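You operate a simulated robot arm through the tools that you are given. There is no shell and no other tool. Be economical: measure what you need, move in short steps, check, and stop when the job is done.

You are at the controls of a simulated two-armed robot. One attempt, no reset.

Task
Wipe up the spill on the right end of the loading bench with the blue cloth and put it back.

The check looks at the end state, three seconds after you hand in, the way a careful person would. Anything else that was tipped, shoved, dropped, spilled or broken makes it a failure. Flat cloth is picked up by pressing the open fingertips on it (5 to 10 N) and closing them slowly along it; thin cloth reads only 2 to 8 mm in the jaws.

Robot
Two 7-joint arms with two-finger parallel grippers on one trunk, on a base that drives. Base frame: it is fixed to the floor where the robot stands at the start and does not move with it; the origin is under the middle of the robot, x ahead of it, y to its left, z up; the surface under the hand at the start is at about z = 800. Readings come in mm, degrees, newtons and seconds.
The left shoulder is at the start at [80, 131, 947], the right one opposite. With the tool pointing down near the work surface each hand reaches from about 400 to 860 mm from the robot's upright axis, wherever it stands, measured 20 degrees to its own side. Payload 1.57 kg a hand.
The TCP of each hand is the grasp point between the finger pads, 30 mm short of the fingertips. In the tool frame z runs along the fingers and y along their closing line. The gripper opens to 110 mm. The fingers are 24 mm wide and 12 mm thick; the gripper's body (48 by 112 mm) begins 78 mm behind the TCP.
Orientation is that of the tool frame in the base frame, as [roll, pitch, yaw] about the fixed x, y, z axes, in that order (R = Rz(yaw) Ry(pitch) Rx(roll)). With the fingers straight down and closing along the base's y, the tool's x points along the base's -x, its y along +y and its z along -z.

Tools
- The arms move only by the tool arm_command. It takes "left_motion", "right_motion" or both (then of equal length, played together; a hand with none holds still); each is a list of rows, each an object (a shift or turn left out is 0, a gripper value left out holds the last) with "delta_pos": the shift along the base's x, y, z in cm, a list of three; "rot": the turn, a rotation vector about the base's x, y, z in degrees, a list of three; "claw": the closure, from 0 (fully open) to 1 (shut). In form: [{"delta_pos": [tx, ty, tz], "rot": [rx, ry, rz], "claw": claw}, ...]. A call has 1 to 20 rows; each row shifts and turns the commanded pose from where the row before left it. A row lasts 0.2 s, in which the tool goes at most 50 mm and 8.6 degrees; a call with a longer step from one row to the next is refused whole, and so is a gripper value outside its range. Where a pose cannot be reached the arm comes as near as it can. A force on the tool above 40 N (or 10 N above the force at the start of the call, whichever is more), or a blocked arm, ends the call early, and 0.2 s more pass. Each finger travels about 108 mm/s and halts on what it meets, pressing with about 39 N; the grip force reading is that of the motor and also rises with nothing between the fingers. The clock runs only during rows and for 0.2 s after the last one: add rows that do not move to give the fingers time. The reply holds the time, the measured pose of the TCP, the force on the tool along the base axes, the opening and the grip force, in the units named above and with some noise, with the torque about the TCP (base axes, N m) and any sound that the robot's microphone picked up, and new pictures: "show" is both (left out), scene, wrist or none (wrist: the cameras of the hands that moved).
- Cameras (640 x 400 px; columns grow to the right, rows downward): "scene" is now at [-52.5, -22.3, 1418.3]; the picture's right is [-0.23, -0.97, 0.00], its down [-0.56, 0.13, -0.82] and it looks along [0.80, -0.19, -0.57] (base axes); focal length 263 px, centre (320, 200). "left" rides on the left gripper at [70, -16, -141] in its tool frame; the picture's right is [0.23, 0.97, 0.00], its down [-0.86, 0.20, -0.48] and it looks along [-0.47, 0.11, 0.88] (tool axes); focal length 222 px, centre (320, 200). "right" rides on the right gripper at [70, 16, -141] in its tool frame; the picture's right is [-0.23, 0.97, 0.00], its down [-0.86, -0.20, -0.48] and it looks along [-0.47, -0.11, 0.88] (tool axes); focal length 222 px, centre (320, 200). There is no depth. A picture from a camera that has moved, and an enlarged one, comes with that camera's place and axes in the base frame and with its lens.
- drive_base(legs): drives the robot by 1 to 6 legs, each [ahead, left, turn to the left] in mm, mm and degrees, along the robot's own axes; the way and the turn of a leg run together, so that a leg with both is an arc; at most 1500 mm and 180 degrees a leg. The arms and the cameras ride along, it lands a little off, and it stops where it bumps. It gives what a move gives, and a new picture of the scene camera.
- head_to(pan, tilt): turns the head with the scene camera to pan (to the left, within 109 degrees either way) and tilt (down, from -29 to 69), counted from straight ahead of the robot. It gives what a move gives, and a new picture of the scene camera.
- inspect(camera, box): a new picture of the part [left, top, right, bottom] of that camera's present view, enlarged. No time passes.
- finish_job(): hands the job in; it is judged then, once.

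Go step by step. Nothing tells you exact positions but the pictures and the camera data: compare them with the known pose of the tool, close in by small moves and look again before you grip or let go. The budget is 120 turns and 260 pictures, counting those below and the enlarged ones. Unless the task says otherwise, let go and move clear before handing in, and close with one line.

The tools are called after "Request:" by a JSON object that holds its "name" and its "arguments". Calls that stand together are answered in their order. arm_command: Moves the arms, as the interface text tells. Its arguments: {"type":"object","properties":{"left_motion":{"type":"array","items":{"type":"object","properties":{"delta_pos":{"type":"array","items":{"type":"number"}},"rot":{"type":"array","items":{"type":"number"}},"claw":{"type":"number"}}}},"right_motion":{"type":"array","items":{"type":"object","properties":{"delta_pos":{"type":"array","items":{"type":"number"}},"rot":{"type":"array","items":{"type":"number"}},"claw":{"type":"number"}}}},"show":{"type":"string","enum":["both","scene","wrist","none"]}},"required":[]} The other tools are called the same way: drive_base (legs) drives the base; head_to (pan, tilt) turns the head that bears the scene camera; inspect (camera, box) takes an enlarged picture of a part of a camera's view; finish_job () hands the job in.

At the start:

```text
time_s: 0.0
left_position: [602.9, 158.0, 1062.7]
left_orientation: [-180.0, -0.1, 179.9]
left_wrist_force: [0.9, 0.5, 0.0]
left_moment: [0.02, -0.02, -0.01]
left_opening: 110.0
left_grip_force: 0.1
right_position: [364.5, -233.7, 1043.9]
right_orientation: [-180.0, -0.1, -180.0]
right_wrist_force: [0.3, -1.3, 0.6]
right_moment: [-0.04, 0.02, 0.0]
right_opening: 109.8
right_grip_force: 0.0
robot x, y, heading: [0.6, -1.0, -0.1]
head pan, tilt: [-13.2, 35.1]
```

scene: 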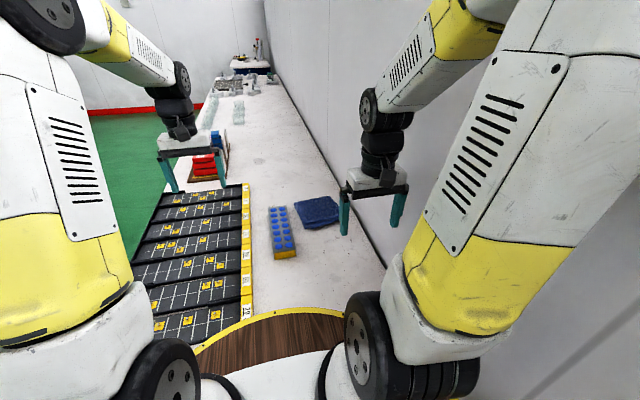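
right: 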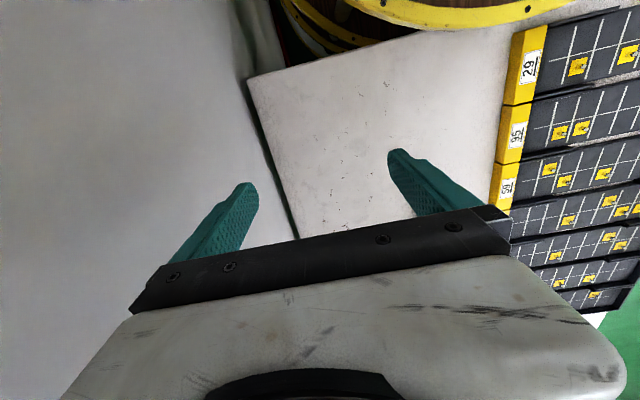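
left: 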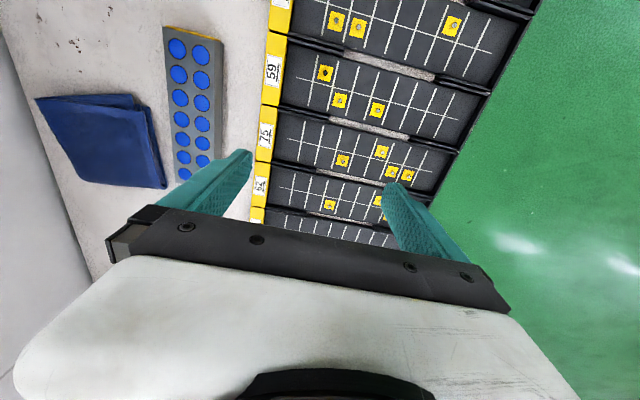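

The blue cloth lies folded on the white bench beside a blue-dotted block; I don't see the spill yet. I'll look around first.

Request:
{"name": "inspect", "arguments": {"camera": "scene", "box": [180, 30, 400, 170]}}

Request:
{"name": "inspect", "arguments": {"camera": "scene", "box": [220, 160, 400, 320]}}

Request:
{"name": "head_to", "arguments": {"pan": -70, "tilt": 35}}

Request:
{"name": "head_to", "arguments": {"pan": 60, "tilt": 30}}

```text
2.86 times, centred on (290, 100) of scene
camera zoom: at [-52.5, -22.3, 1418.3], right [-0.23, -0.97, 0.0], down [-0.56, 0.13, -0.82], along [0.8, -0.19, -0.57], focal length 750 px, centre (406, 486)
```

zoom: 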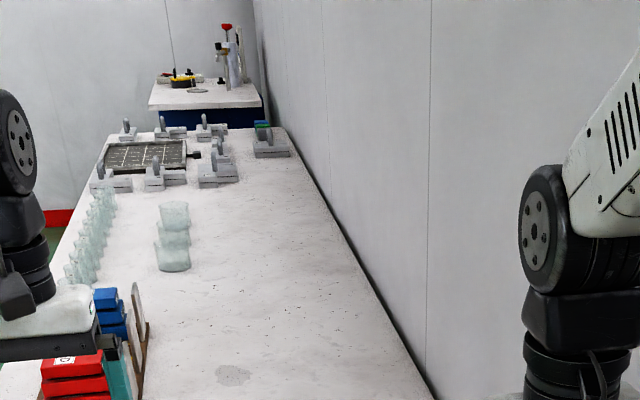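

```text
2.50 times, centred on (310, 240) of scene
camera zoom: at [-52.5, -22.3, 1418.3], right [-0.23, -0.97, 0.0], down [-0.56, 0.13, -0.82], along [0.8, -0.19, -0.57], focal length 657 px, centre (345, 100)
```

zoom: 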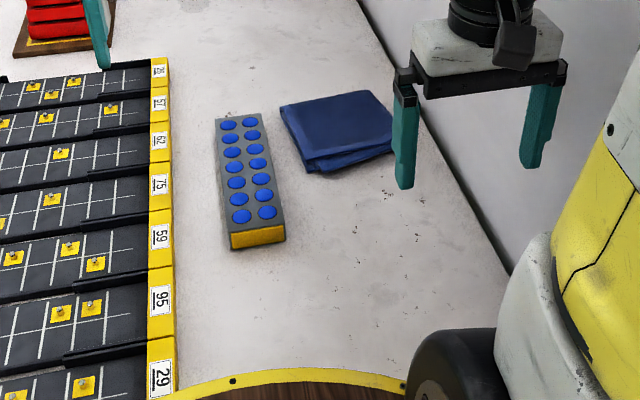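

```text
time_s: 1.3
left_position: [604.1, 157.5, 1063.2]
left_orientation: [-180.0, 0.0, 180.0]
left_wrist_force: [0.4, 0.1, -0.3]
left_moment: [0.01, 0.02, -0.02]
left_opening: 110.1
left_grip_force: 0.0
right_position: [365.0, -234.0, 1044.5]
right_orientation: [-179.9, 0.1, -180.0]
right_wrist_force: [0.0, 0.9, 0.7]
right_moment: [-0.03, -0.03, 0.0]
right_opening: 110.1
right_grip_force: 0.0
robot x, y, heading: [-1.1, -1.5, 0.3]
head pan, tilt: [-70.0, 35.0]
camera scene: at [-108.0, -84.9, 1418.4], right [-0.94, -0.34, 0.0], down [-0.2, 0.54, -0.82], along [0.28, -0.77, -0.57], focal length 263 px, centre (320, 200)
```

scene: 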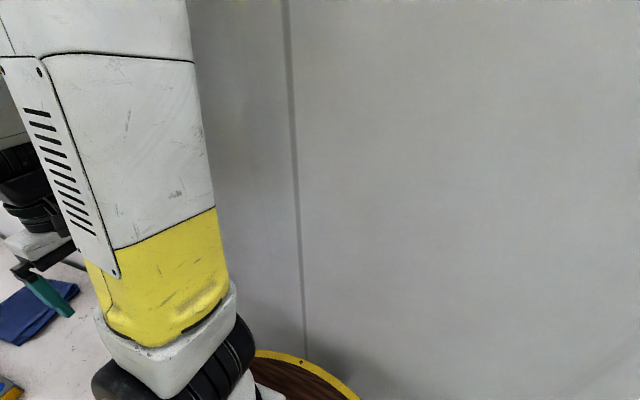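

```text
time_s: 3.4
left_position: [602.2, 158.1, 1062.5]
left_orientation: [-180.0, 0.0, -180.0]
left_wrist_force: [0.0, -0.3, 1.2]
left_moment: [0.01, -0.04, 0.01]
left_opening: 110.1
left_grip_force: 0.0
right_position: [364.5, -233.7, 1043.3]
right_orientation: [180.0, 0.0, 180.0]
right_wrist_force: [-0.2, -0.4, 0.0]
right_moment: [0.02, 0.0, -0.01]
right_opening: 110.2
right_grip_force: 0.1
robot x, y, heading: [2.2, -1.4, -0.0]
head pan, tilt: [60.0, 30.0]
camera scene: at [-92.9, 76.1, 1426.2], right [0.87, -0.5, 0.0], down [-0.25, -0.43, -0.87], along [0.43, 0.75, -0.5], focal length 263 px, centre (320, 200)
```

scene: 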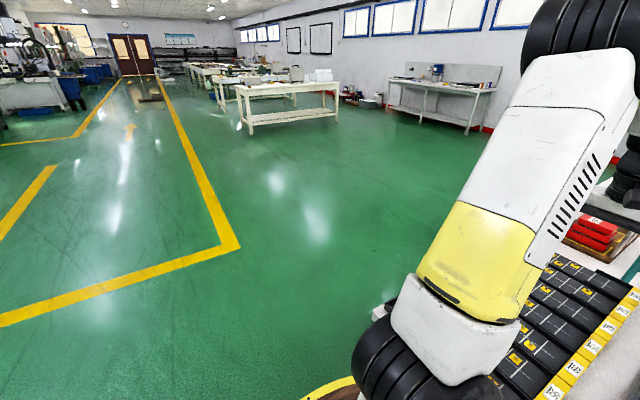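

The bench runs ahead along the wall; there's a faint patch near x≈1235, y≈-10. I'll look closer at it and over the near end.

Request:
{"name": "head_to", "arguments": {"pan": -5, "tilt": 25}}

Request:
{"name": "inspect", "arguments": {"camera": "scene", "box": [230, 140, 390, 240]}}

Request:
{"name": "head_to", "arguments": {"pan": -5, "tilt": 60}}

Request:
{"name": "inspect", "arguments": {"camera": "right", "box": [240, 0, 640, 250]}}

```text
time_s: 4.7
left_position: [602.7, 157.4, 1062.9]
left_orientation: [179.9, 0.1, 180.0]
left_wrist_force: [-0.1, -0.1, -0.2]
left_moment: [0.0, 0.0, 0.0]
left_opening: 109.9
left_grip_force: 0.0
right_position: [364.7, -233.8, 1043.7]
right_orientation: [180.0, -0.1, 180.0]
right_wrist_force: [-0.7, 0.8, -0.7]
right_moment: [-0.01, -0.01, 0.01]
right_opening: 109.9
right_grip_force: 0.0
robot x, y, heading: [0.9, 1.9, -0.0]
head pan, tilt: [-5.0, 25.0]
camera scene: at [-46.4, -10.2, 1434.2], right [-0.09, -1.0, 0.0], down [-0.42, 0.04, -0.91], along [0.9, -0.08, -0.42], focal length 263 px, centre (320, 200)
```

scene: 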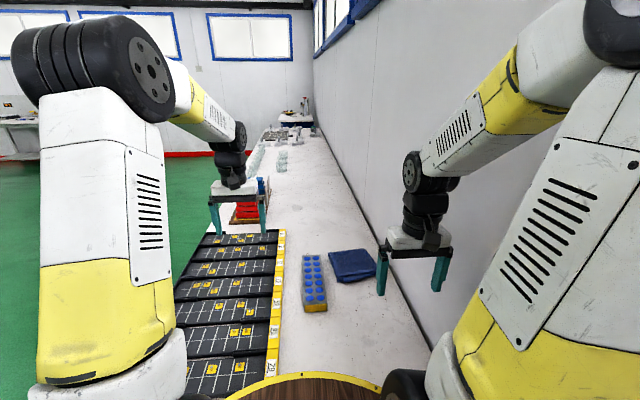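

```text
4.00 times, centred on (310, 190) of scene
camera zoom: at [-46.4, -10.2, 1434.2], right [-0.09, -1.0, 0.0], down [-0.42, 0.04, -0.91], along [0.9, -0.08, -0.42], focal length 1051 px, centre (360, 240)
```

zoom: 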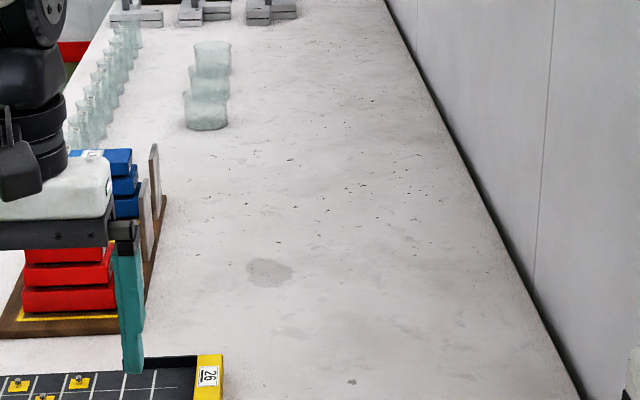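

```text
time_s: 5.7
left_position: [603.9, 157.4, 1063.8]
left_orientation: [-179.9, 0.0, -180.0]
left_wrist_force: [-0.5, 0.5, -0.4]
left_moment: [0.01, 0.0, 0.01]
left_opening: 110.0
left_grip_force: 0.0
right_position: [363.5, -234.5, 1044.2]
right_orientation: [-179.9, 0.0, 179.9]
right_wrist_force: [-0.6, 0.6, 0.0]
right_moment: [0.0, 0.0, 0.01]
right_opening: 110.4
right_grip_force: 0.1
robot x, y, heading: [-0.5, -1.2, 0.1]
head pan, tilt: [-5.0, 60.0]
camera scene: at [-71.7, -8.0, 1384.2], right [-0.09, -1.0, 0.0], down [-0.86, 0.08, -0.5], along [0.5, -0.04, -0.87], focal length 263 px, centre (320, 200)
```

scene: 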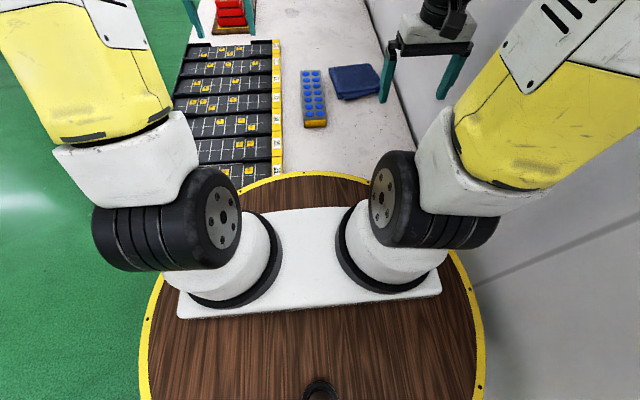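

```text
1.60 times, centred on (440, 125) of right
camera zoom: at [295.7, -217.5, 1185.9], right [0.23, 0.97, 0.0], down [0.86, -0.2, 0.48], along [0.47, -0.11, -0.88], focal length 355 px, centre (128, 320)
```

zoom: 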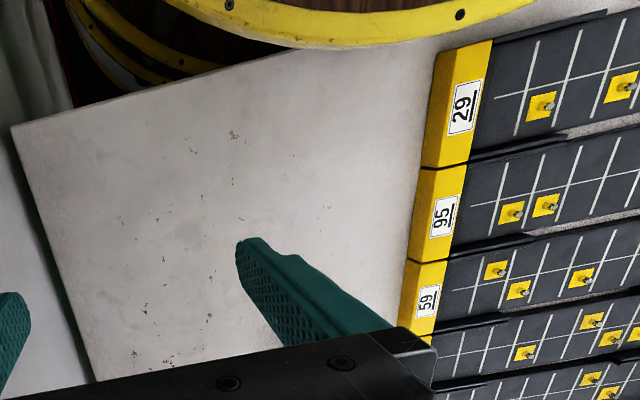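

A faint grey puddle at about (1240, -10) is the only spill I can find; it is best reached from the bench's left side. First I bring the right hand over the cloth at about (736, -200).

Request:
{"name": "arm_command", "arguments": {"right_motion": [{"delta_pos": [4.5, 0.3, 0]}, {"delta_pos": [4.5, 0.3, 0]}, {"delta_pos": [4.5, 0.4, 0]}, {"delta_pos": [4.5, 0.4, 0]}, {"delta_pos": [4.5, 0.4, 0]}, {"delta_pos": [4.5, 0.4, 0]}, {"delta_pos": [4.5, 0.4, -1]}, {"delta_pos": [0, 0, -3]}, {"delta_pos": [0, 0, -3]}]}}

```text
time_s: 7.7
left_position: [601.8, 157.6, 1063.0]
left_orientation: [-180.0, 0.0, 180.0]
left_wrist_force: [-1.0, -1.0, 0.3]
left_moment: [0.02, -0.02, 0.0]
left_opening: 110.1
left_grip_force: 0.0
right_position: [679.5, -207.8, 973.5]
right_orientation: [-180.0, 0.0, 179.9]
right_wrist_force: [-0.7, 0.1, -0.1]
right_moment: [-0.03, 0.0, -0.01]
right_opening: 110.0
right_grip_force: 0.0
robot x, y, heading: [-1.5, 3.0, 0.1]
head pan, tilt: [-5.0, 60.0]
camera scene: at [-71.9, -8.0, 1384.1], right [-0.09, -1.0, 0.0], down [-0.86, 0.08, -0.5], along [0.5, -0.04, -0.87], focal length 263 px, centre (320, 200)
camera right: at [610.8, -191.6, 1115.4], right [0.23, 0.97, 0.0], down [0.85, -0.2, 0.48], along [0.47, -0.11, -0.88], focal length 222 px, centre (320, 200)
```

scene: 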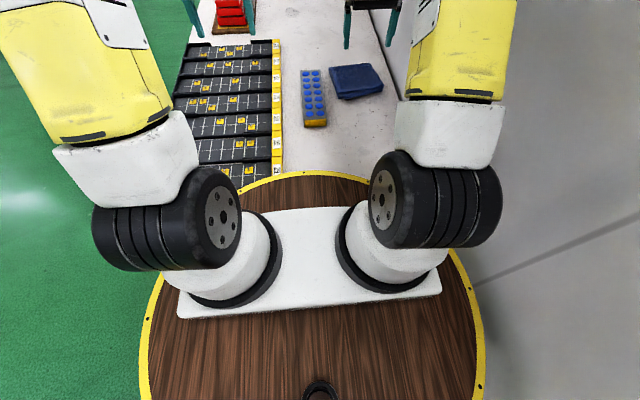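
right: 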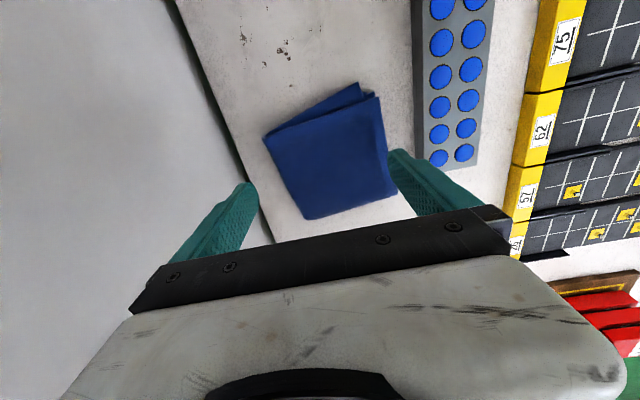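

The cloth is about 150 mm square, centred near (724, -200), clear of the dotted block. I'll descend over its middle with the fingers open.

Request:
{"name": "arm_command", "arguments": {"right_motion": [{"delta_pos": [4.5, 0.7, -2]}, {"delta_pos": [0, 0, -3]}, {"delta_pos": [0, 0, -3]}, {"delta_pos": [0, 0, -2]}, {"delta_pos": [0, 0, -1]}]}}

```text
time_s: 8.9
left_position: [603.0, 157.0, 1062.2]
left_orientation: [-180.0, 0.1, 180.0]
left_wrist_force: [-0.1, -0.2, -0.2]
left_moment: [0.01, 0.02, -0.01]
left_opening: 109.9
left_grip_force: 0.0
right_position: [724.7, -201.2, 862.3]
right_orientation: [180.0, 0.0, 179.9]
right_wrist_force: [-0.2, -0.4, 0.3]
right_moment: [0.02, 0.01, 0.0]
right_opening: 109.7
right_grip_force: 0.0
robot x, y, heading: [-2.6, -2.9, -0.2]
head pan, tilt: [-5.0, 60.0]
camera scene: at [-71.7, -8.0, 1384.1], right [-0.09, -1.0, 0.0], down [-0.86, 0.08, -0.5], along [0.5, -0.04, -0.87], focal length 263 px, centre (320, 200)
camera right: at [655.6, -184.5, 1005.3], right [0.23, 0.97, 0.0], down [0.86, -0.2, 0.48], along [0.47, -0.11, -0.88], focal length 222 px, centre (320, 200)
```

scene: 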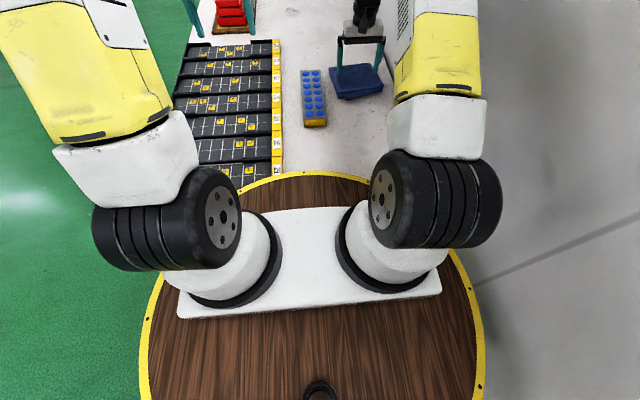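
right: 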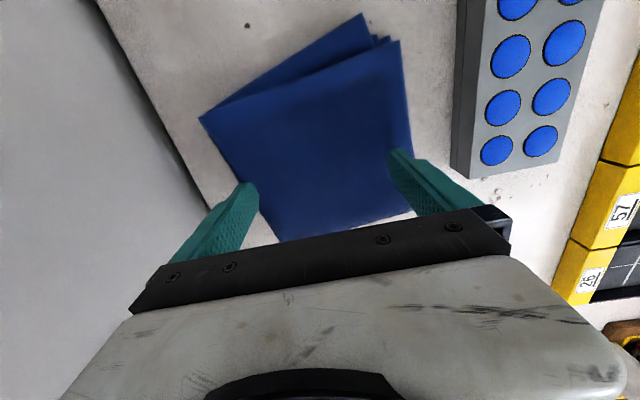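

The fingertips sit slightly toward the far edge of the cloth. I'll shift back 18 mm, narrow to about 80 mm, and lower gently until contact.

Request:
{"name": "arm_command", "arguments": {"right_motion": [{"delta_pos": [-1.8, 0, 0], "claw": 0.25}, {"delta_pos": [0, 0, -0.8]}, {"delta_pos": [0, 0, -0.6]}, {"delta_pos": [0, 0, -0.4]}, {}], "show": "wrist"}}

```text
time_s: 10.1
left_position: [603.5, 157.3, 1062.7]
left_orientation: [-180.0, -0.1, -180.0]
left_wrist_force: [-0.1, -0.1, -0.1]
left_moment: [-0.02, 0.02, 0.0]
left_opening: 110.0
left_grip_force: 0.1
right_position: [706.5, -200.2, 846.7]
right_orientation: [-180.0, 0.1, 180.0]
right_wrist_force: [0.8, 0.0, 3.0]
right_moment: [-0.02, 0.0, -0.01]
right_opening: 82.1
right_grip_force: 0.1
robot x, y, heading: [2.3, 0.2, -0.0]
head pan, tilt: [-5.0, 60.0]
camera right: at [637.6, -184.2, 987.8], right [0.23, 0.97, 0.0], down [0.85, -0.2, 0.48], along [0.47, -0.11, -0.88], focal length 222 px, centre (320, 200)
```

right: 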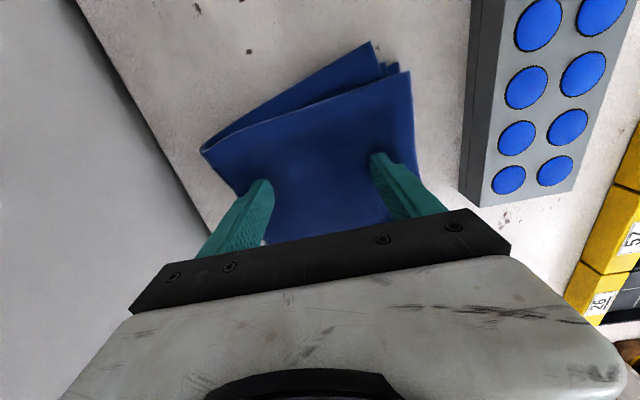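

The tips are in contact at about 3 N and both on the cloth. I'll press a little more and close slowly.

Request:
{"name": "arm_command", "arguments": {"right_motion": [{"delta_pos": [0, 0, -0.2]}, {}], "show": "none"}}

```text
time_s: 10.7
left_position: [603.3, 157.8, 1064.9]
left_orientation: [180.0, 0.1, 180.0]
left_wrist_force: [0.9, 0.1, 0.0]
left_moment: [0.0, 0.01, 0.01]
left_opening: 109.9
left_grip_force: 0.1
right_position: [707.6, -199.9, 843.2]
right_orientation: [-179.9, 0.0, -179.9]
right_wrist_force: [0.9, -0.3, 5.2]
right_moment: [0.0, -0.02, 0.01]
right_opening: 81.9
right_grip_force: 0.0
robot x, y, heading: [-1.5, -0.2, -0.1]
head pan, tilt: [-5.0, 60.0]
```

Request:
{"name": "arm_command", "arguments": {"right_motion": [{"delta_pos": [0, 0, -0.15], "claw": 0.3}, {"claw": 0.36}, {"claw": 0.42}, {"claw": 0.48}, {"claw": 0.54}, {"claw": 0.6}, {"claw": 0.66}, {"claw": 0.72}, {"claw": 0.78}, {"claw": 0.84}, {"claw": 0.9}, {"claw": 0.96}, {"claw": 1.0}, {}, {}], "show": "wrist"}}

```text
time_s: 13.9
left_position: [601.9, 157.4, 1063.8]
left_orientation: [179.9, 0.0, 180.0]
left_wrist_force: [-0.5, -0.5, -0.5]
left_moment: [-0.03, -0.01, -0.01]
left_opening: 109.9
left_grip_force: 0.0
right_position: [706.1, -200.4, 841.8]
right_orientation: [-179.9, -0.1, 180.0]
right_wrist_force: [0.0, 0.4, 11.0]
right_moment: [-0.04, 0.0, 0.02]
right_opening: 18.1
right_grip_force: 32.4
robot x, y, heading: [-0.7, -2.4, -0.1]
head pan, tilt: [-5.0, 60.0]
camera right: at [637.2, -184.0, 984.6], right [0.23, 0.97, 0.0], down [0.85, -0.2, 0.48], along [0.47, -0.11, -0.88], focal length 222 px, centre (320, 200)
```

right: 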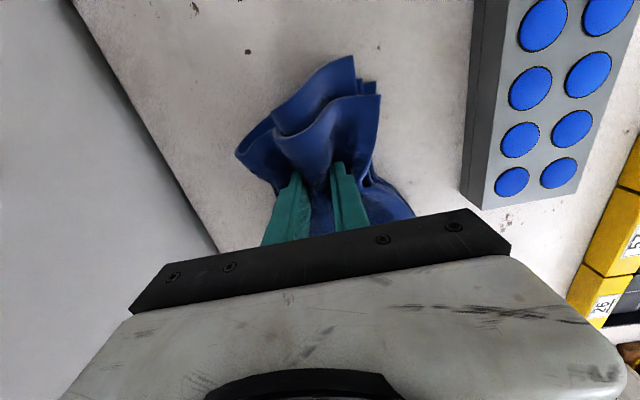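

The cloth is bunched between the fingers at 18 mm, so several layers are held. Lifting now.

Request:
{"name": "arm_command", "arguments": {"right_motion": [{"delta_pos": [0, 0, 1]}, {"delta_pos": [0, 0, 2]}, {"delta_pos": [0, 0, 3]}, {"delta_pos": [0, 0, 4]}, {"delta_pos": [0, 0, 4]}, {"delta_pos": [0, 0, 4]}, {"delta_pos": [0, 0, 4]}]}}

```text
time_s: 15.5
left_position: [603.5, 157.6, 1062.6]
left_orientation: [-179.9, 0.0, -180.0]
left_wrist_force: [0.0, -0.3, 0.6]
left_moment: [-0.01, 0.05, 0.01]
left_opening: 110.2
left_grip_force: 0.1
right_position: [705.8, -201.6, 1063.0]
right_orientation: [-179.8, -0.2, 180.0]
right_wrist_force: [0.4, -0.5, 0.1]
right_moment: [0.03, 0.07, 0.0]
right_opening: 17.5
right_grip_force: 31.9
robot x, y, heading: [-1.7, -0.0, 0.0]
head pan, tilt: [-5.0, 60.0]
camera scene: at [-71.4, -8.1, 1384.1], right [-0.09, -1.0, 0.0], down [-0.86, 0.08, -0.5], along [0.5, -0.04, -0.87], focal length 263 px, centre (320, 200)
camera right: at [638.1, -184.2, 1204.8], right [0.23, 0.97, 0.0], down [0.86, -0.2, 0.48], along [0.47, -0.11, -0.88], focal length 222 px, centre (320, 200)
```

scene: 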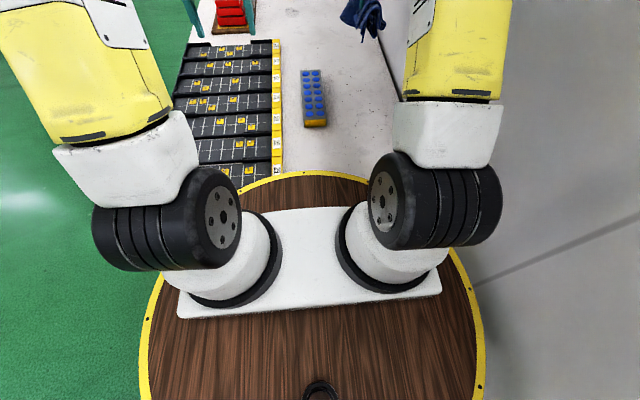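
right: 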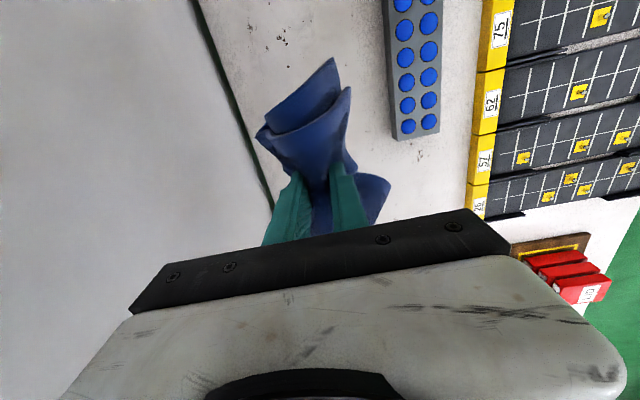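

The cloth is held clear. Before driving I'll raise and draw back both hands so they sweep clear of the beakers and boxes.

Request:
{"name": "arm_command", "arguments": {"left_motion": [{"delta_pos": [0, 0, 3]}, {"delta_pos": [0, 0, 4]}, {"delta_pos": [-2, 0, 4]}, {"delta_pos": [-3, 0, 2]}, {"delta_pos": [-3, 0, 0]}, {"delta_pos": [-4, 0, 0]}, {"delta_pos": [-3, 0, 0]}, {}, {}], "right_motion": [{"delta_pos": [-2, 0, 3]}, {"delta_pos": [-4, 0, 2]}, {"delta_pos": [-4, 0, 2]}, {"delta_pos": [-4, 0, 2]}, {"delta_pos": [-4, 0, 2]}, {"delta_pos": [-4, 0, 1]}, {"delta_pos": [-4, 0, 0]}, {"delta_pos": [-2, 0, 0]}, {}], "show": "scene"}}

Request:
{"name": "head_to", "arguments": {"pan": 30, "tilt": 45}}

```text
time_s: 17.5
left_position: [453.4, 158.5, 1192.9]
left_orientation: [-180.0, 0.0, 180.0]
left_wrist_force: [0.3, 0.3, 0.2]
left_moment: [0.02, -0.04, 0.0]
left_opening: 110.0
left_grip_force: 0.0
right_position: [427.6, -200.4, 1183.0]
right_orientation: [-179.9, 0.0, 180.0]
right_wrist_force: [0.3, 0.9, 0.0]
right_moment: [-0.03, 0.0, -0.01]
right_opening: 17.3
right_grip_force: 32.4
robot x, y, heading: [-1.7, -1.4, 0.1]
head pan, tilt: [-5.0, 60.0]
camera scene: at [-71.9, -8.0, 1384.1], right [-0.09, -1.0, 0.0], down [-0.86, 0.08, -0.5], along [0.5, -0.04, -0.87], focal length 263 px, centre (320, 200)
```

scene: 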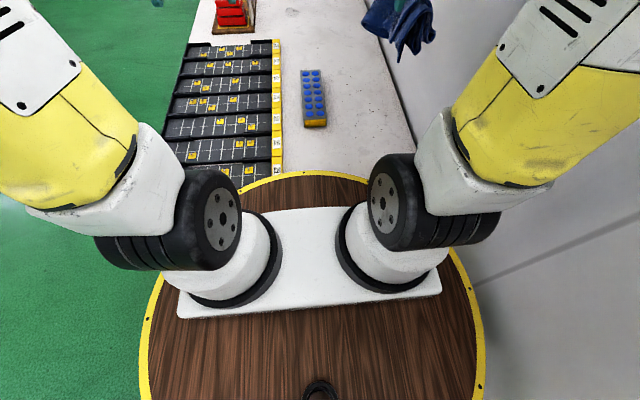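

```text
time_s: 18.6
left_position: [452.6, 157.9, 1194.4]
left_orientation: [-179.9, 0.0, -180.0]
left_wrist_force: [0.4, -0.4, -1.1]
left_moment: [-0.01, -0.01, -0.01]
left_opening: 110.0
left_grip_force: 0.0
right_position: [428.4, -201.1, 1183.0]
right_orientation: [180.0, 0.0, 180.0]
right_wrist_force: [-0.1, -0.6, -0.1]
right_moment: [0.02, 0.03, 0.05]
right_opening: 17.2
right_grip_force: 32.1
robot x, y, heading: [3.0, 3.9, -0.1]
head pan, tilt: [30.0, 45.0]
camera scene: at [-67.8, 38.4, 1403.6], right [0.5, -0.87, 0.0], down [-0.61, -0.35, -0.71], along [0.61, 0.35, -0.71], focal length 263 px, centre (320, 200)
```

scene: 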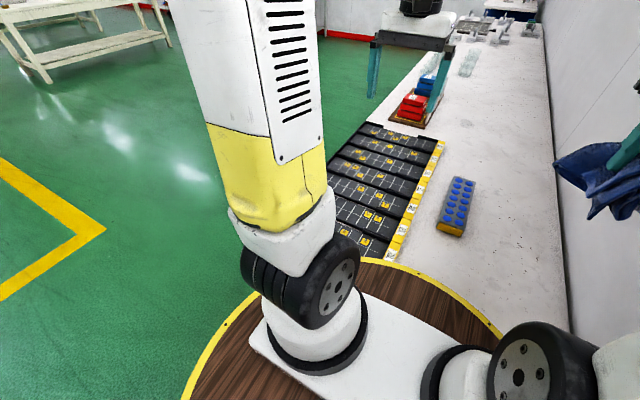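

The floor left of the bench is clear. I'll back off, go left, then forward alongside the bench.

Request:
{"name": "drive_base", "arguments": {"legs": [[-150, 0, 0], [0, 800, 0], [1480, 0, 0]]}}

Request:
{"name": "head_to", "arguments": {"pan": -80, "tilt": 40}}

```text
time_s: 30.7
left_position: [1786.5, 946.9, 1193.7]
left_orientation: [-179.9, -0.1, 179.8]
left_wrist_force: [-0.3, -0.1, 0.9]
left_moment: [0.0, 0.01, 0.03]
left_opening: 110.0
left_grip_force: 0.0
right_position: [1757.4, 588.8, 1182.7]
right_orientation: [-180.0, 0.0, 179.7]
right_wrist_force: [0.3, -0.2, -1.1]
right_moment: [0.01, -0.01, 0.06]
right_opening: 17.0
right_grip_force: 31.9
robot x, y, heading: [1326.7, 791.6, 0.2]
head pan, tilt: [30.0, 45.0]
camera scene: at [1263.6, 829.9, 1403.6], right [0.5, -0.87, 0.0], down [-0.61, -0.35, -0.71], along [0.61, 0.35, -0.71], focal length 263 px, centre (320, 200)
```

scene: 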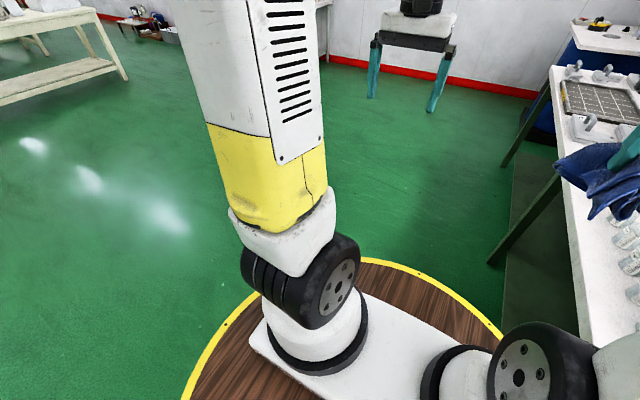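

```text
time_s: 32.6
left_position: [1786.4, 947.3, 1194.1]
left_orientation: [180.0, 0.0, 179.8]
left_wrist_force: [-0.7, 0.0, 0.2]
left_moment: [0.05, -0.02, 0.04]
left_opening: 109.9
left_grip_force: 0.0
right_position: [1756.6, 588.5, 1183.0]
right_orientation: [179.9, -0.1, 179.9]
right_wrist_force: [-0.3, 0.0, -0.5]
right_moment: [0.04, 0.0, 0.03]
right_opening: 17.2
right_grip_force: 31.8
robot x, y, heading: [1333.0, 791.6, -0.2]
head pan, tilt: [-80.0, 40.0]
camera scene: at [1207.6, 705.7, 1410.9], right [-0.99, -0.17, 0.0], down [-0.11, 0.63, -0.77], along [0.13, -0.75, -0.64], focal length 263 px, centre (320, 200)
```

scene: 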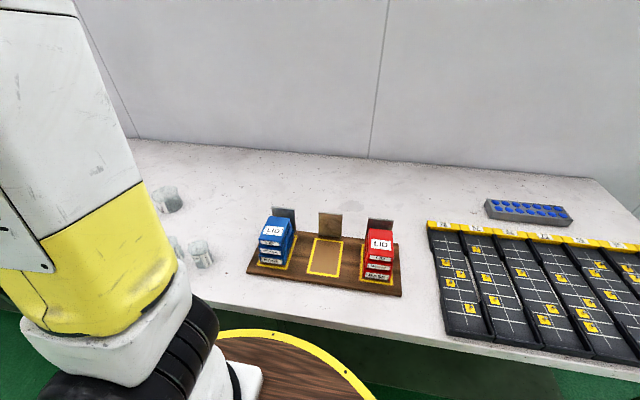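

Request:
{"name": "inspect", "arguments": {"camera": "scene", "box": [280, 130, 440, 230]}}

Request:
{"name": "inspect", "arguments": {"camera": "scene", "box": [420, 150, 640, 290]}}

```text
4.00 times, centred on (360, 180) of scene
camera zoom: at [1207.6, 705.7, 1410.9], right [-0.99, -0.17, 0.0], down [-0.11, 0.63, -0.77], along [0.13, -0.75, -0.64], focal length 1051 px, centre (160, 280)
```

zoom: 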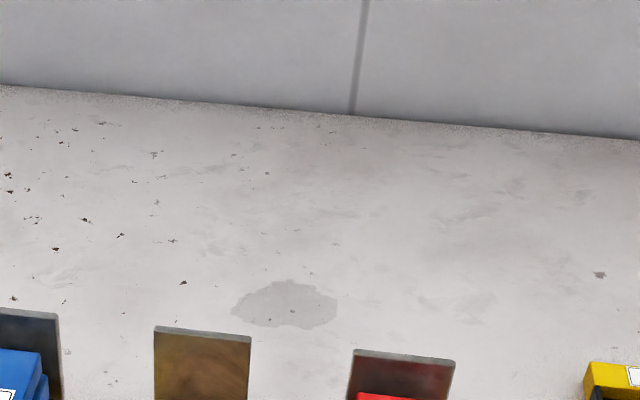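

```text
2.86 times, centred on (530, 220) of scene
camera zoom: at [1207.6, 705.7, 1410.9], right [-0.99, -0.17, 0.0], down [-0.11, 0.63, -0.77], along [0.13, -0.75, -0.64], focal length 750 px, centre (-280, 143)
```

zoom: 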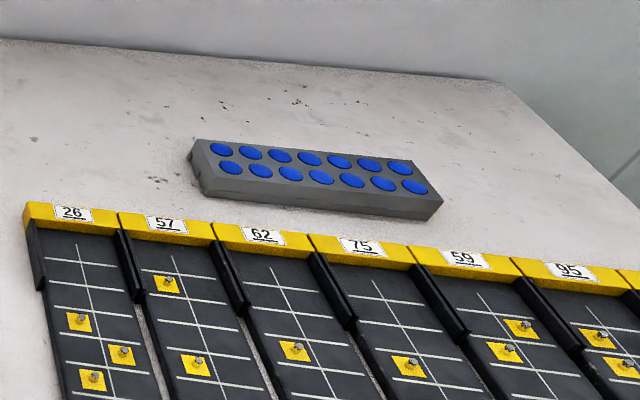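

The spill is at about (1214, 3), roughly 95 by 65 mm, behind the box stand whose plates reach about z=895. I'll turn to face the bench and edge closer.

Request:
{"name": "drive_base", "arguments": {"legs": [[0, 0, -90], [0, 70, 0], [55, 0, 0]]}}

Request:
{"name": "head_to", "arguments": {"pan": -10, "tilt": 40}}

```text
time_s: 38.0
left_position: [1556.8, 281.1, 1195.1]
left_orientation: [180.0, -0.1, 89.7]
left_wrist_force: [0.1, -0.4, -0.2]
left_moment: [-0.02, -0.01, 0.04]
left_opening: 110.0
left_grip_force: 0.1
right_position: [1199.4, 310.2, 1183.0]
right_orientation: [-180.0, 0.0, 89.7]
right_wrist_force: [-1.0, -0.6, -0.4]
right_moment: [0.02, 0.01, 0.26]
right_opening: 14.0
right_grip_force: 30.7
robot x, y, heading: [1402.0, 739.0, -90.3]
head pan, tilt: [-80.0, 40.0]
camera scene: at [1320.0, 859.2, 1410.8], right [-0.17, 0.99, 0.0], down [0.63, 0.11, -0.77], along [-0.76, -0.13, -0.64], focal length 263 px, centre (320, 200)
```

scene: 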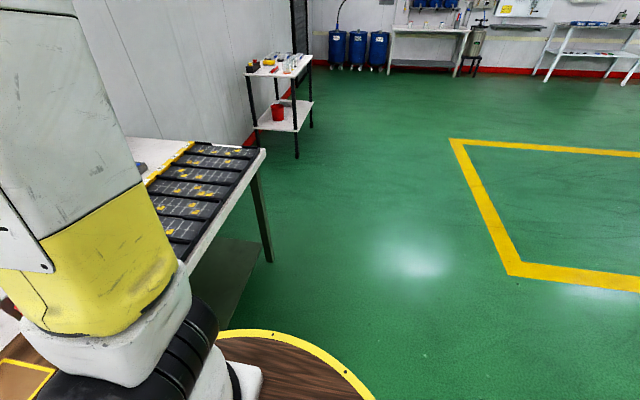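

```text
time_s: 39.4
left_position: [1557.8, 281.3, 1194.6]
left_orientation: [179.9, 0.0, 89.7]
left_wrist_force: [-0.3, -0.2, 0.2]
left_moment: [0.0, 0.0, -0.03]
left_opening: 109.9
left_grip_force: 0.1
right_position: [1198.7, 309.1, 1182.6]
right_orientation: [-179.9, 0.0, 89.6]
right_wrist_force: [0.3, -0.1, -0.9]
right_moment: [0.01, 0.03, 0.28]
right_opening: 14.1
right_grip_force: 30.1
robot x, y, heading: [1400.4, 733.9, -90.2]
head pan, tilt: [-10.0, 40.0]
camera scene: at [1388.6, 789.7, 1410.9], right [-0.98, 0.18, 0.0], down [0.12, 0.63, -0.77], along [-0.14, -0.75, -0.64], focal length 263 px, centre (320, 200)
```

scene: 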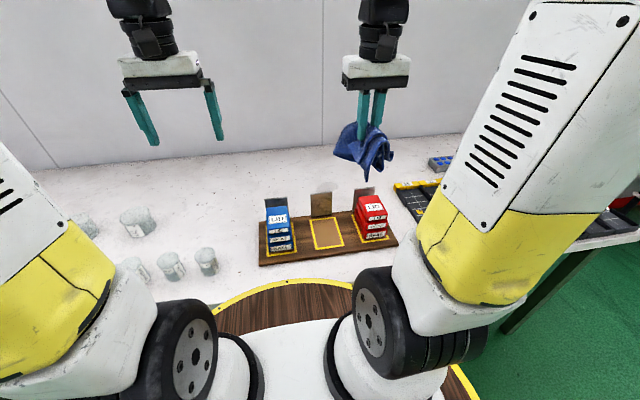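

The robot faces the bench with the cloth in hand. I'll carry it high over the stand to above the spill and look with the wrist camera.

Request:
{"name": "arm_command", "arguments": {"right_motion": [{"delta_pos": [0.3, -4, 0]}, {"delta_pos": [0.3, -4, 0]}, {"delta_pos": [0.3, -4, 0]}, {"delta_pos": [0.3, -4, 0]}, {"delta_pos": [0.3, -4, 0]}, {"delta_pos": [0, -4, -1]}, {"delta_pos": [0, -4, -2]}, {"delta_pos": [0, -2.6, -3]}, {"delta_pos": [0, 0, -3]}, {"delta_pos": [0, 0, -3]}, {"delta_pos": [0, 0, -3]}]}}

```text
time_s: 41.8
left_position: [1558.4, 282.6, 1193.2]
left_orientation: [-180.0, 0.0, 89.7]
left_wrist_force: [0.3, 0.8, -0.8]
left_moment: [-0.02, -0.01, 0.0]
left_opening: 110.2
left_grip_force: 0.1
right_position: [1214.4, 3.7, 1033.2]
right_orientation: [179.9, 0.0, 89.7]
right_wrist_force: [0.4, -0.1, 0.0]
right_moment: [0.03, 0.0, 0.25]
right_opening: 14.1
right_grip_force: 30.4
robot x, y, heading: [1402.4, 735.8, -90.4]
head pan, tilt: [-10.0, 40.0]
camera scene: at [1388.7, 789.7, 1410.9], right [-0.98, 0.18, 0.0], down [0.11, 0.63, -0.77], along [-0.14, -0.75, -0.64], focal length 263 px, centre (320, 200)
camera right: at [1230.5, 73.7, 1175.0], right [0.97, -0.23, 0.0], down [-0.2, -0.85, 0.48], along [-0.11, -0.47, -0.88], focal length 222 px, centre (320, 200)
```

scene: 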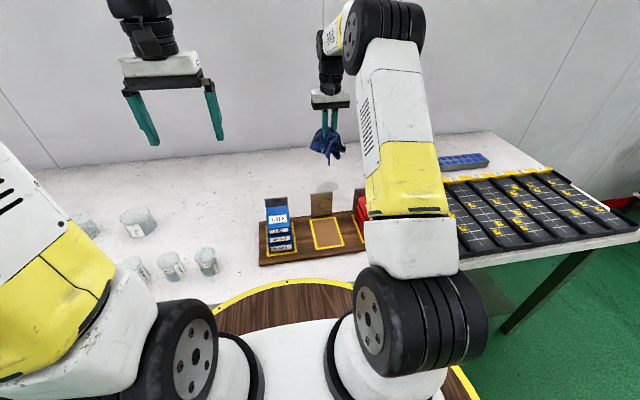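
right: 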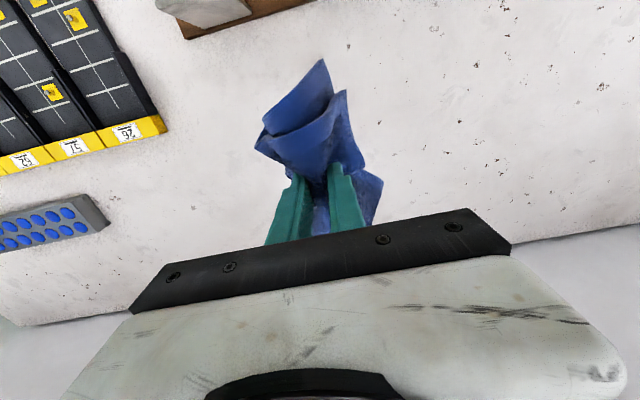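

Request:
{"name": "inspect", "arguments": {"camera": "scene", "box": [270, 90, 390, 220]}}

Request:
{"name": "inspect", "arguments": {"camera": "right", "box": [200, 0, 440, 240]}}

```text
3.08 times, centred on (330, 155) of scene
camera zoom: at [1388.7, 789.7, 1410.9], right [-0.98, 0.18, 0.0], down [0.11, 0.63, -0.77], along [-0.14, -0.75, -0.64], focal length 808 px, centre (289, 338)
```

zoom: 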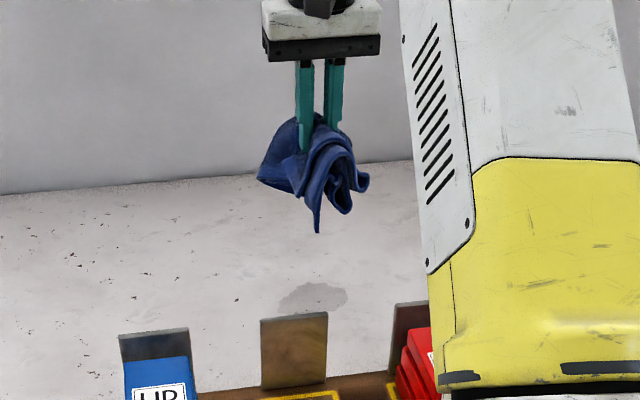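

```text
1.67 times, centred on (320, 120) of right
camera zoom: at [1230.5, 73.7, 1175.0], right [0.97, -0.23, 0.0], down [-0.2, -0.85, 0.48], along [-0.11, -0.47, -0.88], focal length 370 px, centre (320, 333)
```

zoom: 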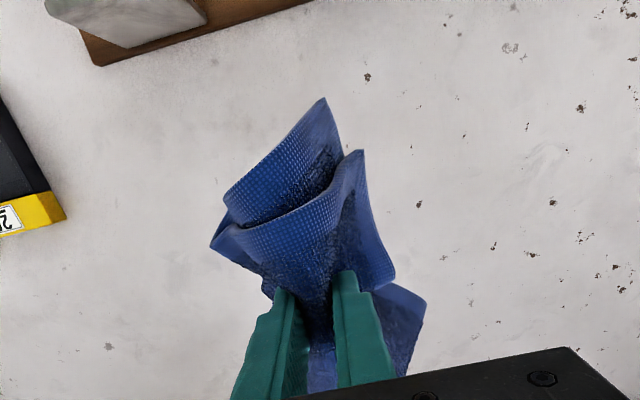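

The spill spans roughly x 1165–1262, y −35 to 37 and is right under the cloth. Descending onto it.

Request:
{"name": "arm_command", "arguments": {"right_motion": [{"delta_pos": [0, 0, -4]}, {"delta_pos": [0, 0, -4]}, {"delta_pos": [0, 0, -3]}, {"delta_pos": [0, 0, -3]}, {"delta_pos": [0, 0, -2]}, {"delta_pos": [0, 0, -1]}, {"delta_pos": [0, 0, -0.5]}, {}]}}

```text
time_s: 43.6
left_position: [1558.4, 281.7, 1194.0]
left_orientation: [180.0, 0.0, 89.7]
left_wrist_force: [0.2, 0.6, -0.2]
left_moment: [0.02, 0.03, 0.02]
left_opening: 110.2
left_grip_force: 0.1
right_position: [1213.1, 3.6, 857.8]
right_orientation: [-180.0, -0.1, 89.7]
right_wrist_force: [-1.1, 0.1, 3.2]
right_moment: [0.02, 0.02, 0.26]
right_opening: 14.4
right_grip_force: 30.2
robot x, y, heading: [1402.9, 736.4, -90.5]
head pan, tilt: [-10.0, 40.0]
camera scene: at [1388.6, 789.7, 1410.9], right [-0.98, 0.18, 0.0], down [0.11, 0.63, -0.77], along [-0.14, -0.75, -0.64], focal length 263 px, centre (320, 200)
camera right: at [1230.8, 73.5, 999.7], right [0.97, -0.23, 0.0], down [-0.2, -0.85, 0.48], along [-0.11, -0.47, -0.88], focal length 222 px, centre (320, 200)
```

scene: 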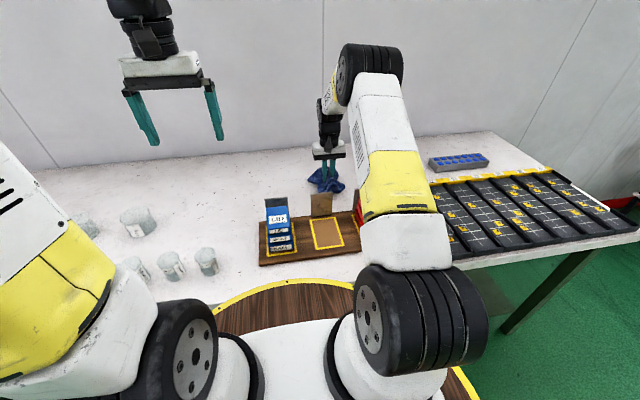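
right: 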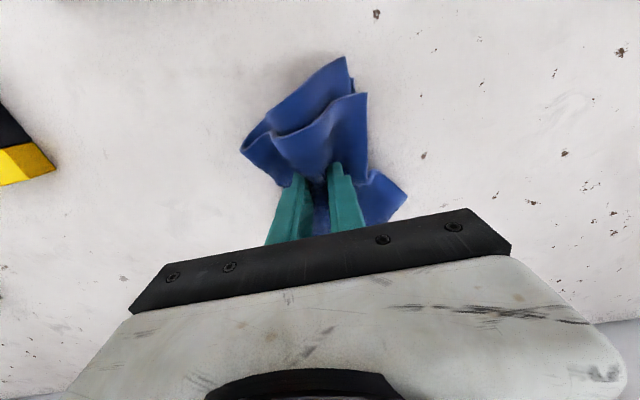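

Contact is light at 3 N. I'll press down further in small steps.

Request:
{"name": "arm_command", "arguments": {"right_motion": [{"delta_pos": [0, 0, -0.5]}, {"delta_pos": [0, 0, -0.4]}, {}], "show": "none"}}

```text
time_s: 44.4
left_position: [1557.7, 281.7, 1194.5]
left_orientation: [180.0, 0.1, 89.7]
left_wrist_force: [0.0, -0.7, -0.2]
left_moment: [0.01, -0.02, -0.01]
left_opening: 110.2
left_grip_force: 0.1
right_position: [1212.9, 3.1, 850.0]
right_orientation: [-179.9, 0.3, 89.7]
right_wrist_force: [-1.8, -0.9, 18.7]
right_moment: [0.0, 0.08, 0.15]
right_opening: 14.1
right_grip_force: 30.5
robot x, y, heading: [1400.7, 736.7, -90.5]
head pan, tilt: [-10.0, 40.0]
```

18.7 N at z=850; I'll ease 3 mm and wipe in lanes over the whole patch.

Request:
{"name": "arm_command", "arguments": {"right_motion": [{"delta_pos": [0, 0, 0.2]}, {"delta_pos": [-2.5, 0, 0]}, {"delta_pos": [-2.5, 0, 0]}, {"delta_pos": [2.5, -0.5, 0]}, {"delta_pos": [2.5, -0.5, 0]}, {"delta_pos": [2.5, 0, 0]}, {"delta_pos": [2.5, 0, 0]}, {"delta_pos": [-2.5, -0.5, 0]}, {"delta_pos": [-2.5, -0.5, 0]}, {"delta_pos": [-2.5, 0, 0]}, {"delta_pos": [-2.5, 0, 0]}, {"delta_pos": [2.5, -0.5, 0]}, {"delta_pos": [2.5, -0.5, 0]}, {"delta_pos": [2.5, 0, 0]}, {"delta_pos": [2.5, 0, 0]}, {"delta_pos": [-2.5, 0, 0]}, {"delta_pos": [-2.5, 0, 0]}]}}

```text
time_s: 48.0
left_position: [1558.4, 281.5, 1194.6]
left_orientation: [179.9, 0.0, 89.7]
left_wrist_force: [-0.5, 0.0, 0.3]
left_moment: [0.01, 0.03, 0.02]
left_opening: 110.1
left_grip_force: 0.0
right_position: [1215.5, -27.2, 851.7]
right_orientation: [179.9, -0.1, 89.9]
right_wrist_force: [1.6, -1.0, 8.0]
right_moment: [-0.04, -0.1, 0.12]
right_opening: 14.4
right_grip_force: 30.8
robot x, y, heading: [1398.1, 737.3, -90.2]
head pan, tilt: [-10.0, 40.0]
camera scene: at [1389.1, 789.9, 1410.9], right [-0.98, 0.18, 0.0], down [0.11, 0.63, -0.77], along [-0.14, -0.75, -0.64], focal length 263 px, centre (320, 200)
camera right: at [1232.5, 43.1, 992.9], right [0.97, -0.23, 0.0], down [-0.2, -0.85, 0.48], along [-0.11, -0.47, -0.88], focal length 222 px, centre (320, 200)
```

scene: 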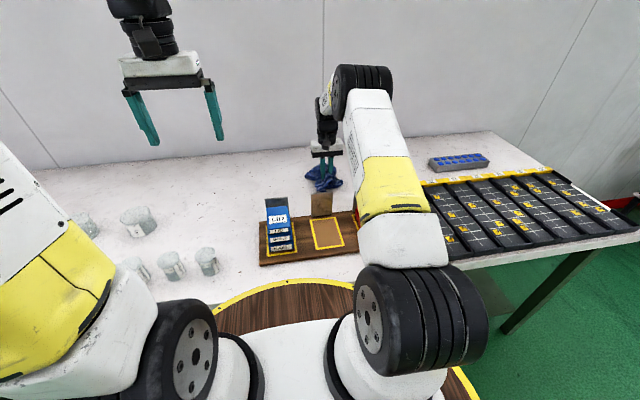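
right: 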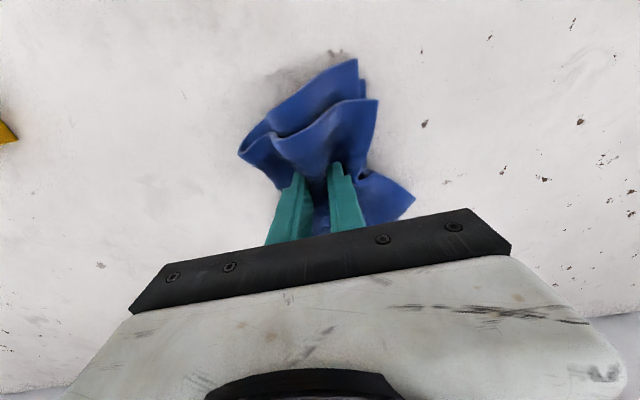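

Some wet patch remains on the near (+y) side; I'll continue the lanes from y=−27 back to +45.

Request:
{"name": "arm_command", "arguments": {"right_motion": [{"delta_pos": [-2.5, 1, 0]}, {"delta_pos": [-2.5, 1.2, 0]}, {"delta_pos": [2.5, 0.5, 0]}, {"delta_pos": [2.5, 0.5, 0]}, {"delta_pos": [2.5, 0, 0]}, {"delta_pos": [2.5, 0.5, 0]}, {"delta_pos": [-2.5, 0.5, 0]}, {"delta_pos": [-2.5, 0.5, 0]}, {"delta_pos": [-2.5, 0, 0]}, {"delta_pos": [-2.5, 0.5, 0]}, {"delta_pos": [2.5, 0.5, 0]}, {"delta_pos": [2.5, 0, 0]}, {"delta_pos": [2.5, 0, 0]}, {"delta_pos": [2.5, 0.5, 0]}, {"delta_pos": [-2.5, 0.6, 0]}, {"delta_pos": [-2.5, 0, 0]}, {"delta_pos": [-2.5, 0, 0]}, {"delta_pos": [-2.5, 0, 0]}, {"delta_pos": [2.5, 0, 0]}, {"delta_pos": [2.5, 0, 0]}], "show": "wrist"}}

```text
time_s: 52.2
left_position: [1556.7, 280.6, 1194.3]
left_orientation: [-180.0, 0.1, 89.7]
left_wrist_force: [-0.5, -0.7, 0.5]
left_moment: [-0.03, 0.0, -0.03]
left_opening: 109.8
left_grip_force: 0.0
right_position: [1213.4, 41.4, 851.5]
right_orientation: [180.0, 0.1, 89.7]
right_wrist_force: [-1.1, 0.0, 6.6]
right_moment: [0.0, -0.04, 0.12]
right_opening: 14.2
right_grip_force: 30.8
robot x, y, heading: [1401.2, 733.0, -90.5]
head pan, tilt: [-10.0, 40.0]
camera right: at [1231.4, 111.4, 992.9], right [0.97, -0.23, 0.0], down [-0.2, -0.85, 0.48], along [-0.11, -0.47, -0.88], focal length 222 px, centre (320, 200)
```

right: 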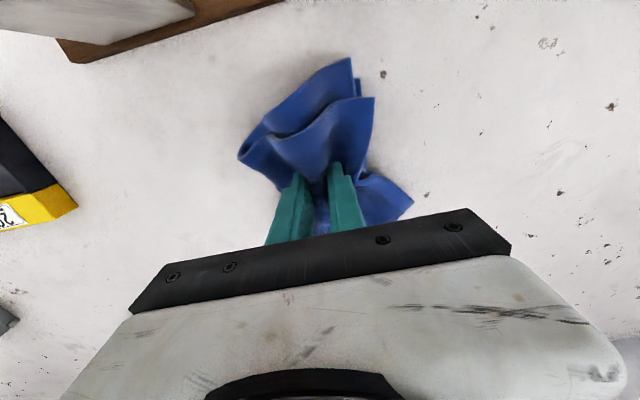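

The lanes are done. I'll lift the cloth and check the surface.

Request:
{"name": "arm_command", "arguments": {"right_motion": [{"delta_pos": [0, 0, 2]}, {"delta_pos": [0, 0, 4]}, {"delta_pos": [0, 0, 4]}, {"delta_pos": [0, 0, 4]}, {"delta_pos": [0, 0, 4]}, {"delta_pos": [0, 0, 4]}], "show": "none"}}

Request:
{"name": "inspect", "arguments": {"camera": "scene", "box": [270, 110, 390, 220]}}

Request:
{"name": "inspect", "arguments": {"camera": "right", "box": [160, 0, 480, 240]}}

```text
time_s: 53.6
left_position: [1557.7, 281.6, 1194.4]
left_orientation: [-180.0, 0.0, 89.7]
left_wrist_force: [0.0, 0.5, 0.0]
left_moment: [0.01, -0.01, 0.02]
left_opening: 109.8
left_grip_force: 0.1
right_position: [1213.0, 41.0, 1070.1]
right_orientation: [-180.0, -0.1, 89.8]
right_wrist_force: [0.5, -0.6, -0.8]
right_moment: [0.02, 0.0, 0.09]
right_opening: 14.0
right_grip_force: 30.4
robot x, y, heading: [1400.5, 736.9, -90.3]
head pan, tilt: [-10.0, 40.0]
```

```text
3.64 times, centred on (330, 165) of scene
camera zoom: at [1388.6, 789.4, 1410.9], right [-0.98, 0.18, 0.0], down [0.11, 0.63, -0.77], along [-0.14, -0.75, -0.64], focal length 955 px, centre (284, 327)
```

zoom: 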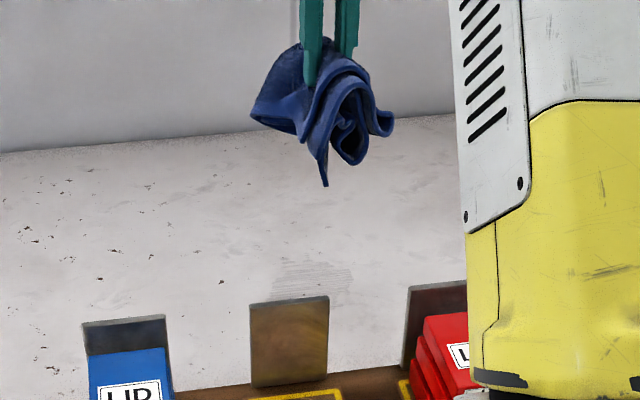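

```text
1.67 times, centred on (320, 120) of right
camera zoom: at [1230.5, 110.9, 1212.9], right [0.97, -0.23, 0.0], down [-0.2, -0.85, 0.48], along [-0.11, -0.46, -0.88], focal length 370 px, centre (320, 333)
```

zoom: 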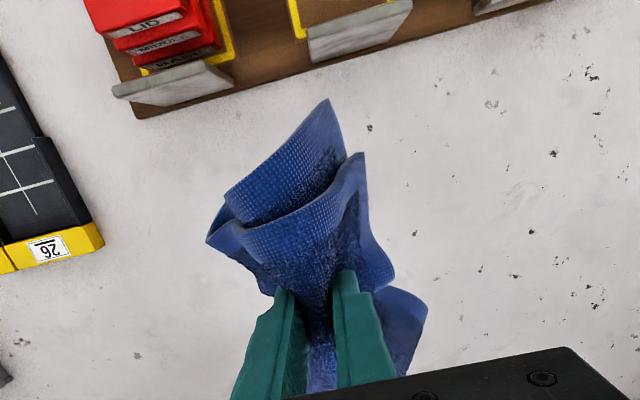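

A faint streaky film remains at the centre. I'll wipe again with firmer pressure.

Request:
{"name": "arm_command", "arguments": {"right_motion": [{"delta_pos": [0, -1, -4]}, {"delta_pos": [0, -1, -4]}, {"delta_pos": [0, -1, -4]}, {"delta_pos": [0, -1, -4]}, {"delta_pos": [0, 0, -4]}, {"delta_pos": [0, 0, -1.4]}, {"delta_pos": [0, 0, -0.6]}, {}], "show": "none"}}

Request:
{"name": "arm_command", "arguments": {"right_motion": [{"delta_pos": [-2, 0, 0]}, {"delta_pos": [-2, 0, 0]}, {"delta_pos": [-2, 0, 0]}, {"delta_pos": [2, 0, 0]}, {"delta_pos": [2, 0, 0]}, {"delta_pos": [2, 0, 0]}, {"delta_pos": [2, 0, 0]}, {"delta_pos": [2, 0, 0]}, {"delta_pos": [2, 0, 0]}, {"delta_pos": [-2, -0.5, 0]}, {"delta_pos": [-2, -0.5, 0]}, {"delta_pos": [-2, 0, 0]}, {"delta_pos": [-2, 0, 0]}, {"delta_pos": [-2, 0, 0]}, {"delta_pos": [-2, 0, 0]}, {"delta_pos": [2, -0.5, 0]}, {"delta_pos": [2, -0.5, 0]}, {"delta_pos": [2, 0, 0]}, {"delta_pos": [2, 0, 0]}, {"delta_pos": [2, 0, 0]}], "show": "none"}}

```text
time_s: 55.4
left_position: [1558.1, 281.3, 1193.5]
left_orientation: [180.0, 0.0, 89.8]
left_wrist_force: [-0.4, 0.0, -0.1]
left_moment: [-0.02, 0.01, -0.02]
left_opening: 110.0
left_grip_force: 0.0
right_position: [1213.4, 0.9, 851.6]
right_orientation: [-180.0, 0.1, 89.6]
right_wrist_force: [-2.9, 0.6, 13.8]
right_moment: [0.04, 0.1, 0.12]
right_opening: 14.3
right_grip_force: 30.0
robot x, y, heading: [1402.7, 736.1, -90.5]
head pan, tilt: [-10.0, 40.0]
```

```text
time_s: 59.6
left_position: [1557.7, 282.2, 1193.5]
left_orientation: [-179.9, 0.0, 89.7]
left_wrist_force: [0.7, -0.2, 0.0]
left_moment: [0.02, 0.01, 0.0]
left_opening: 109.8
left_grip_force: 0.1
right_position: [1253.7, -17.6, 851.1]
right_orientation: [180.0, 0.1, 89.7]
right_wrist_force: [-1.5, 0.1, 8.0]
right_moment: [0.0, 0.0, 0.09]
right_opening: 14.3
right_grip_force: 30.2
robot x, y, heading: [1404.0, 736.3, -90.5]
head pan, tilt: [-10.0, 40.0]
```

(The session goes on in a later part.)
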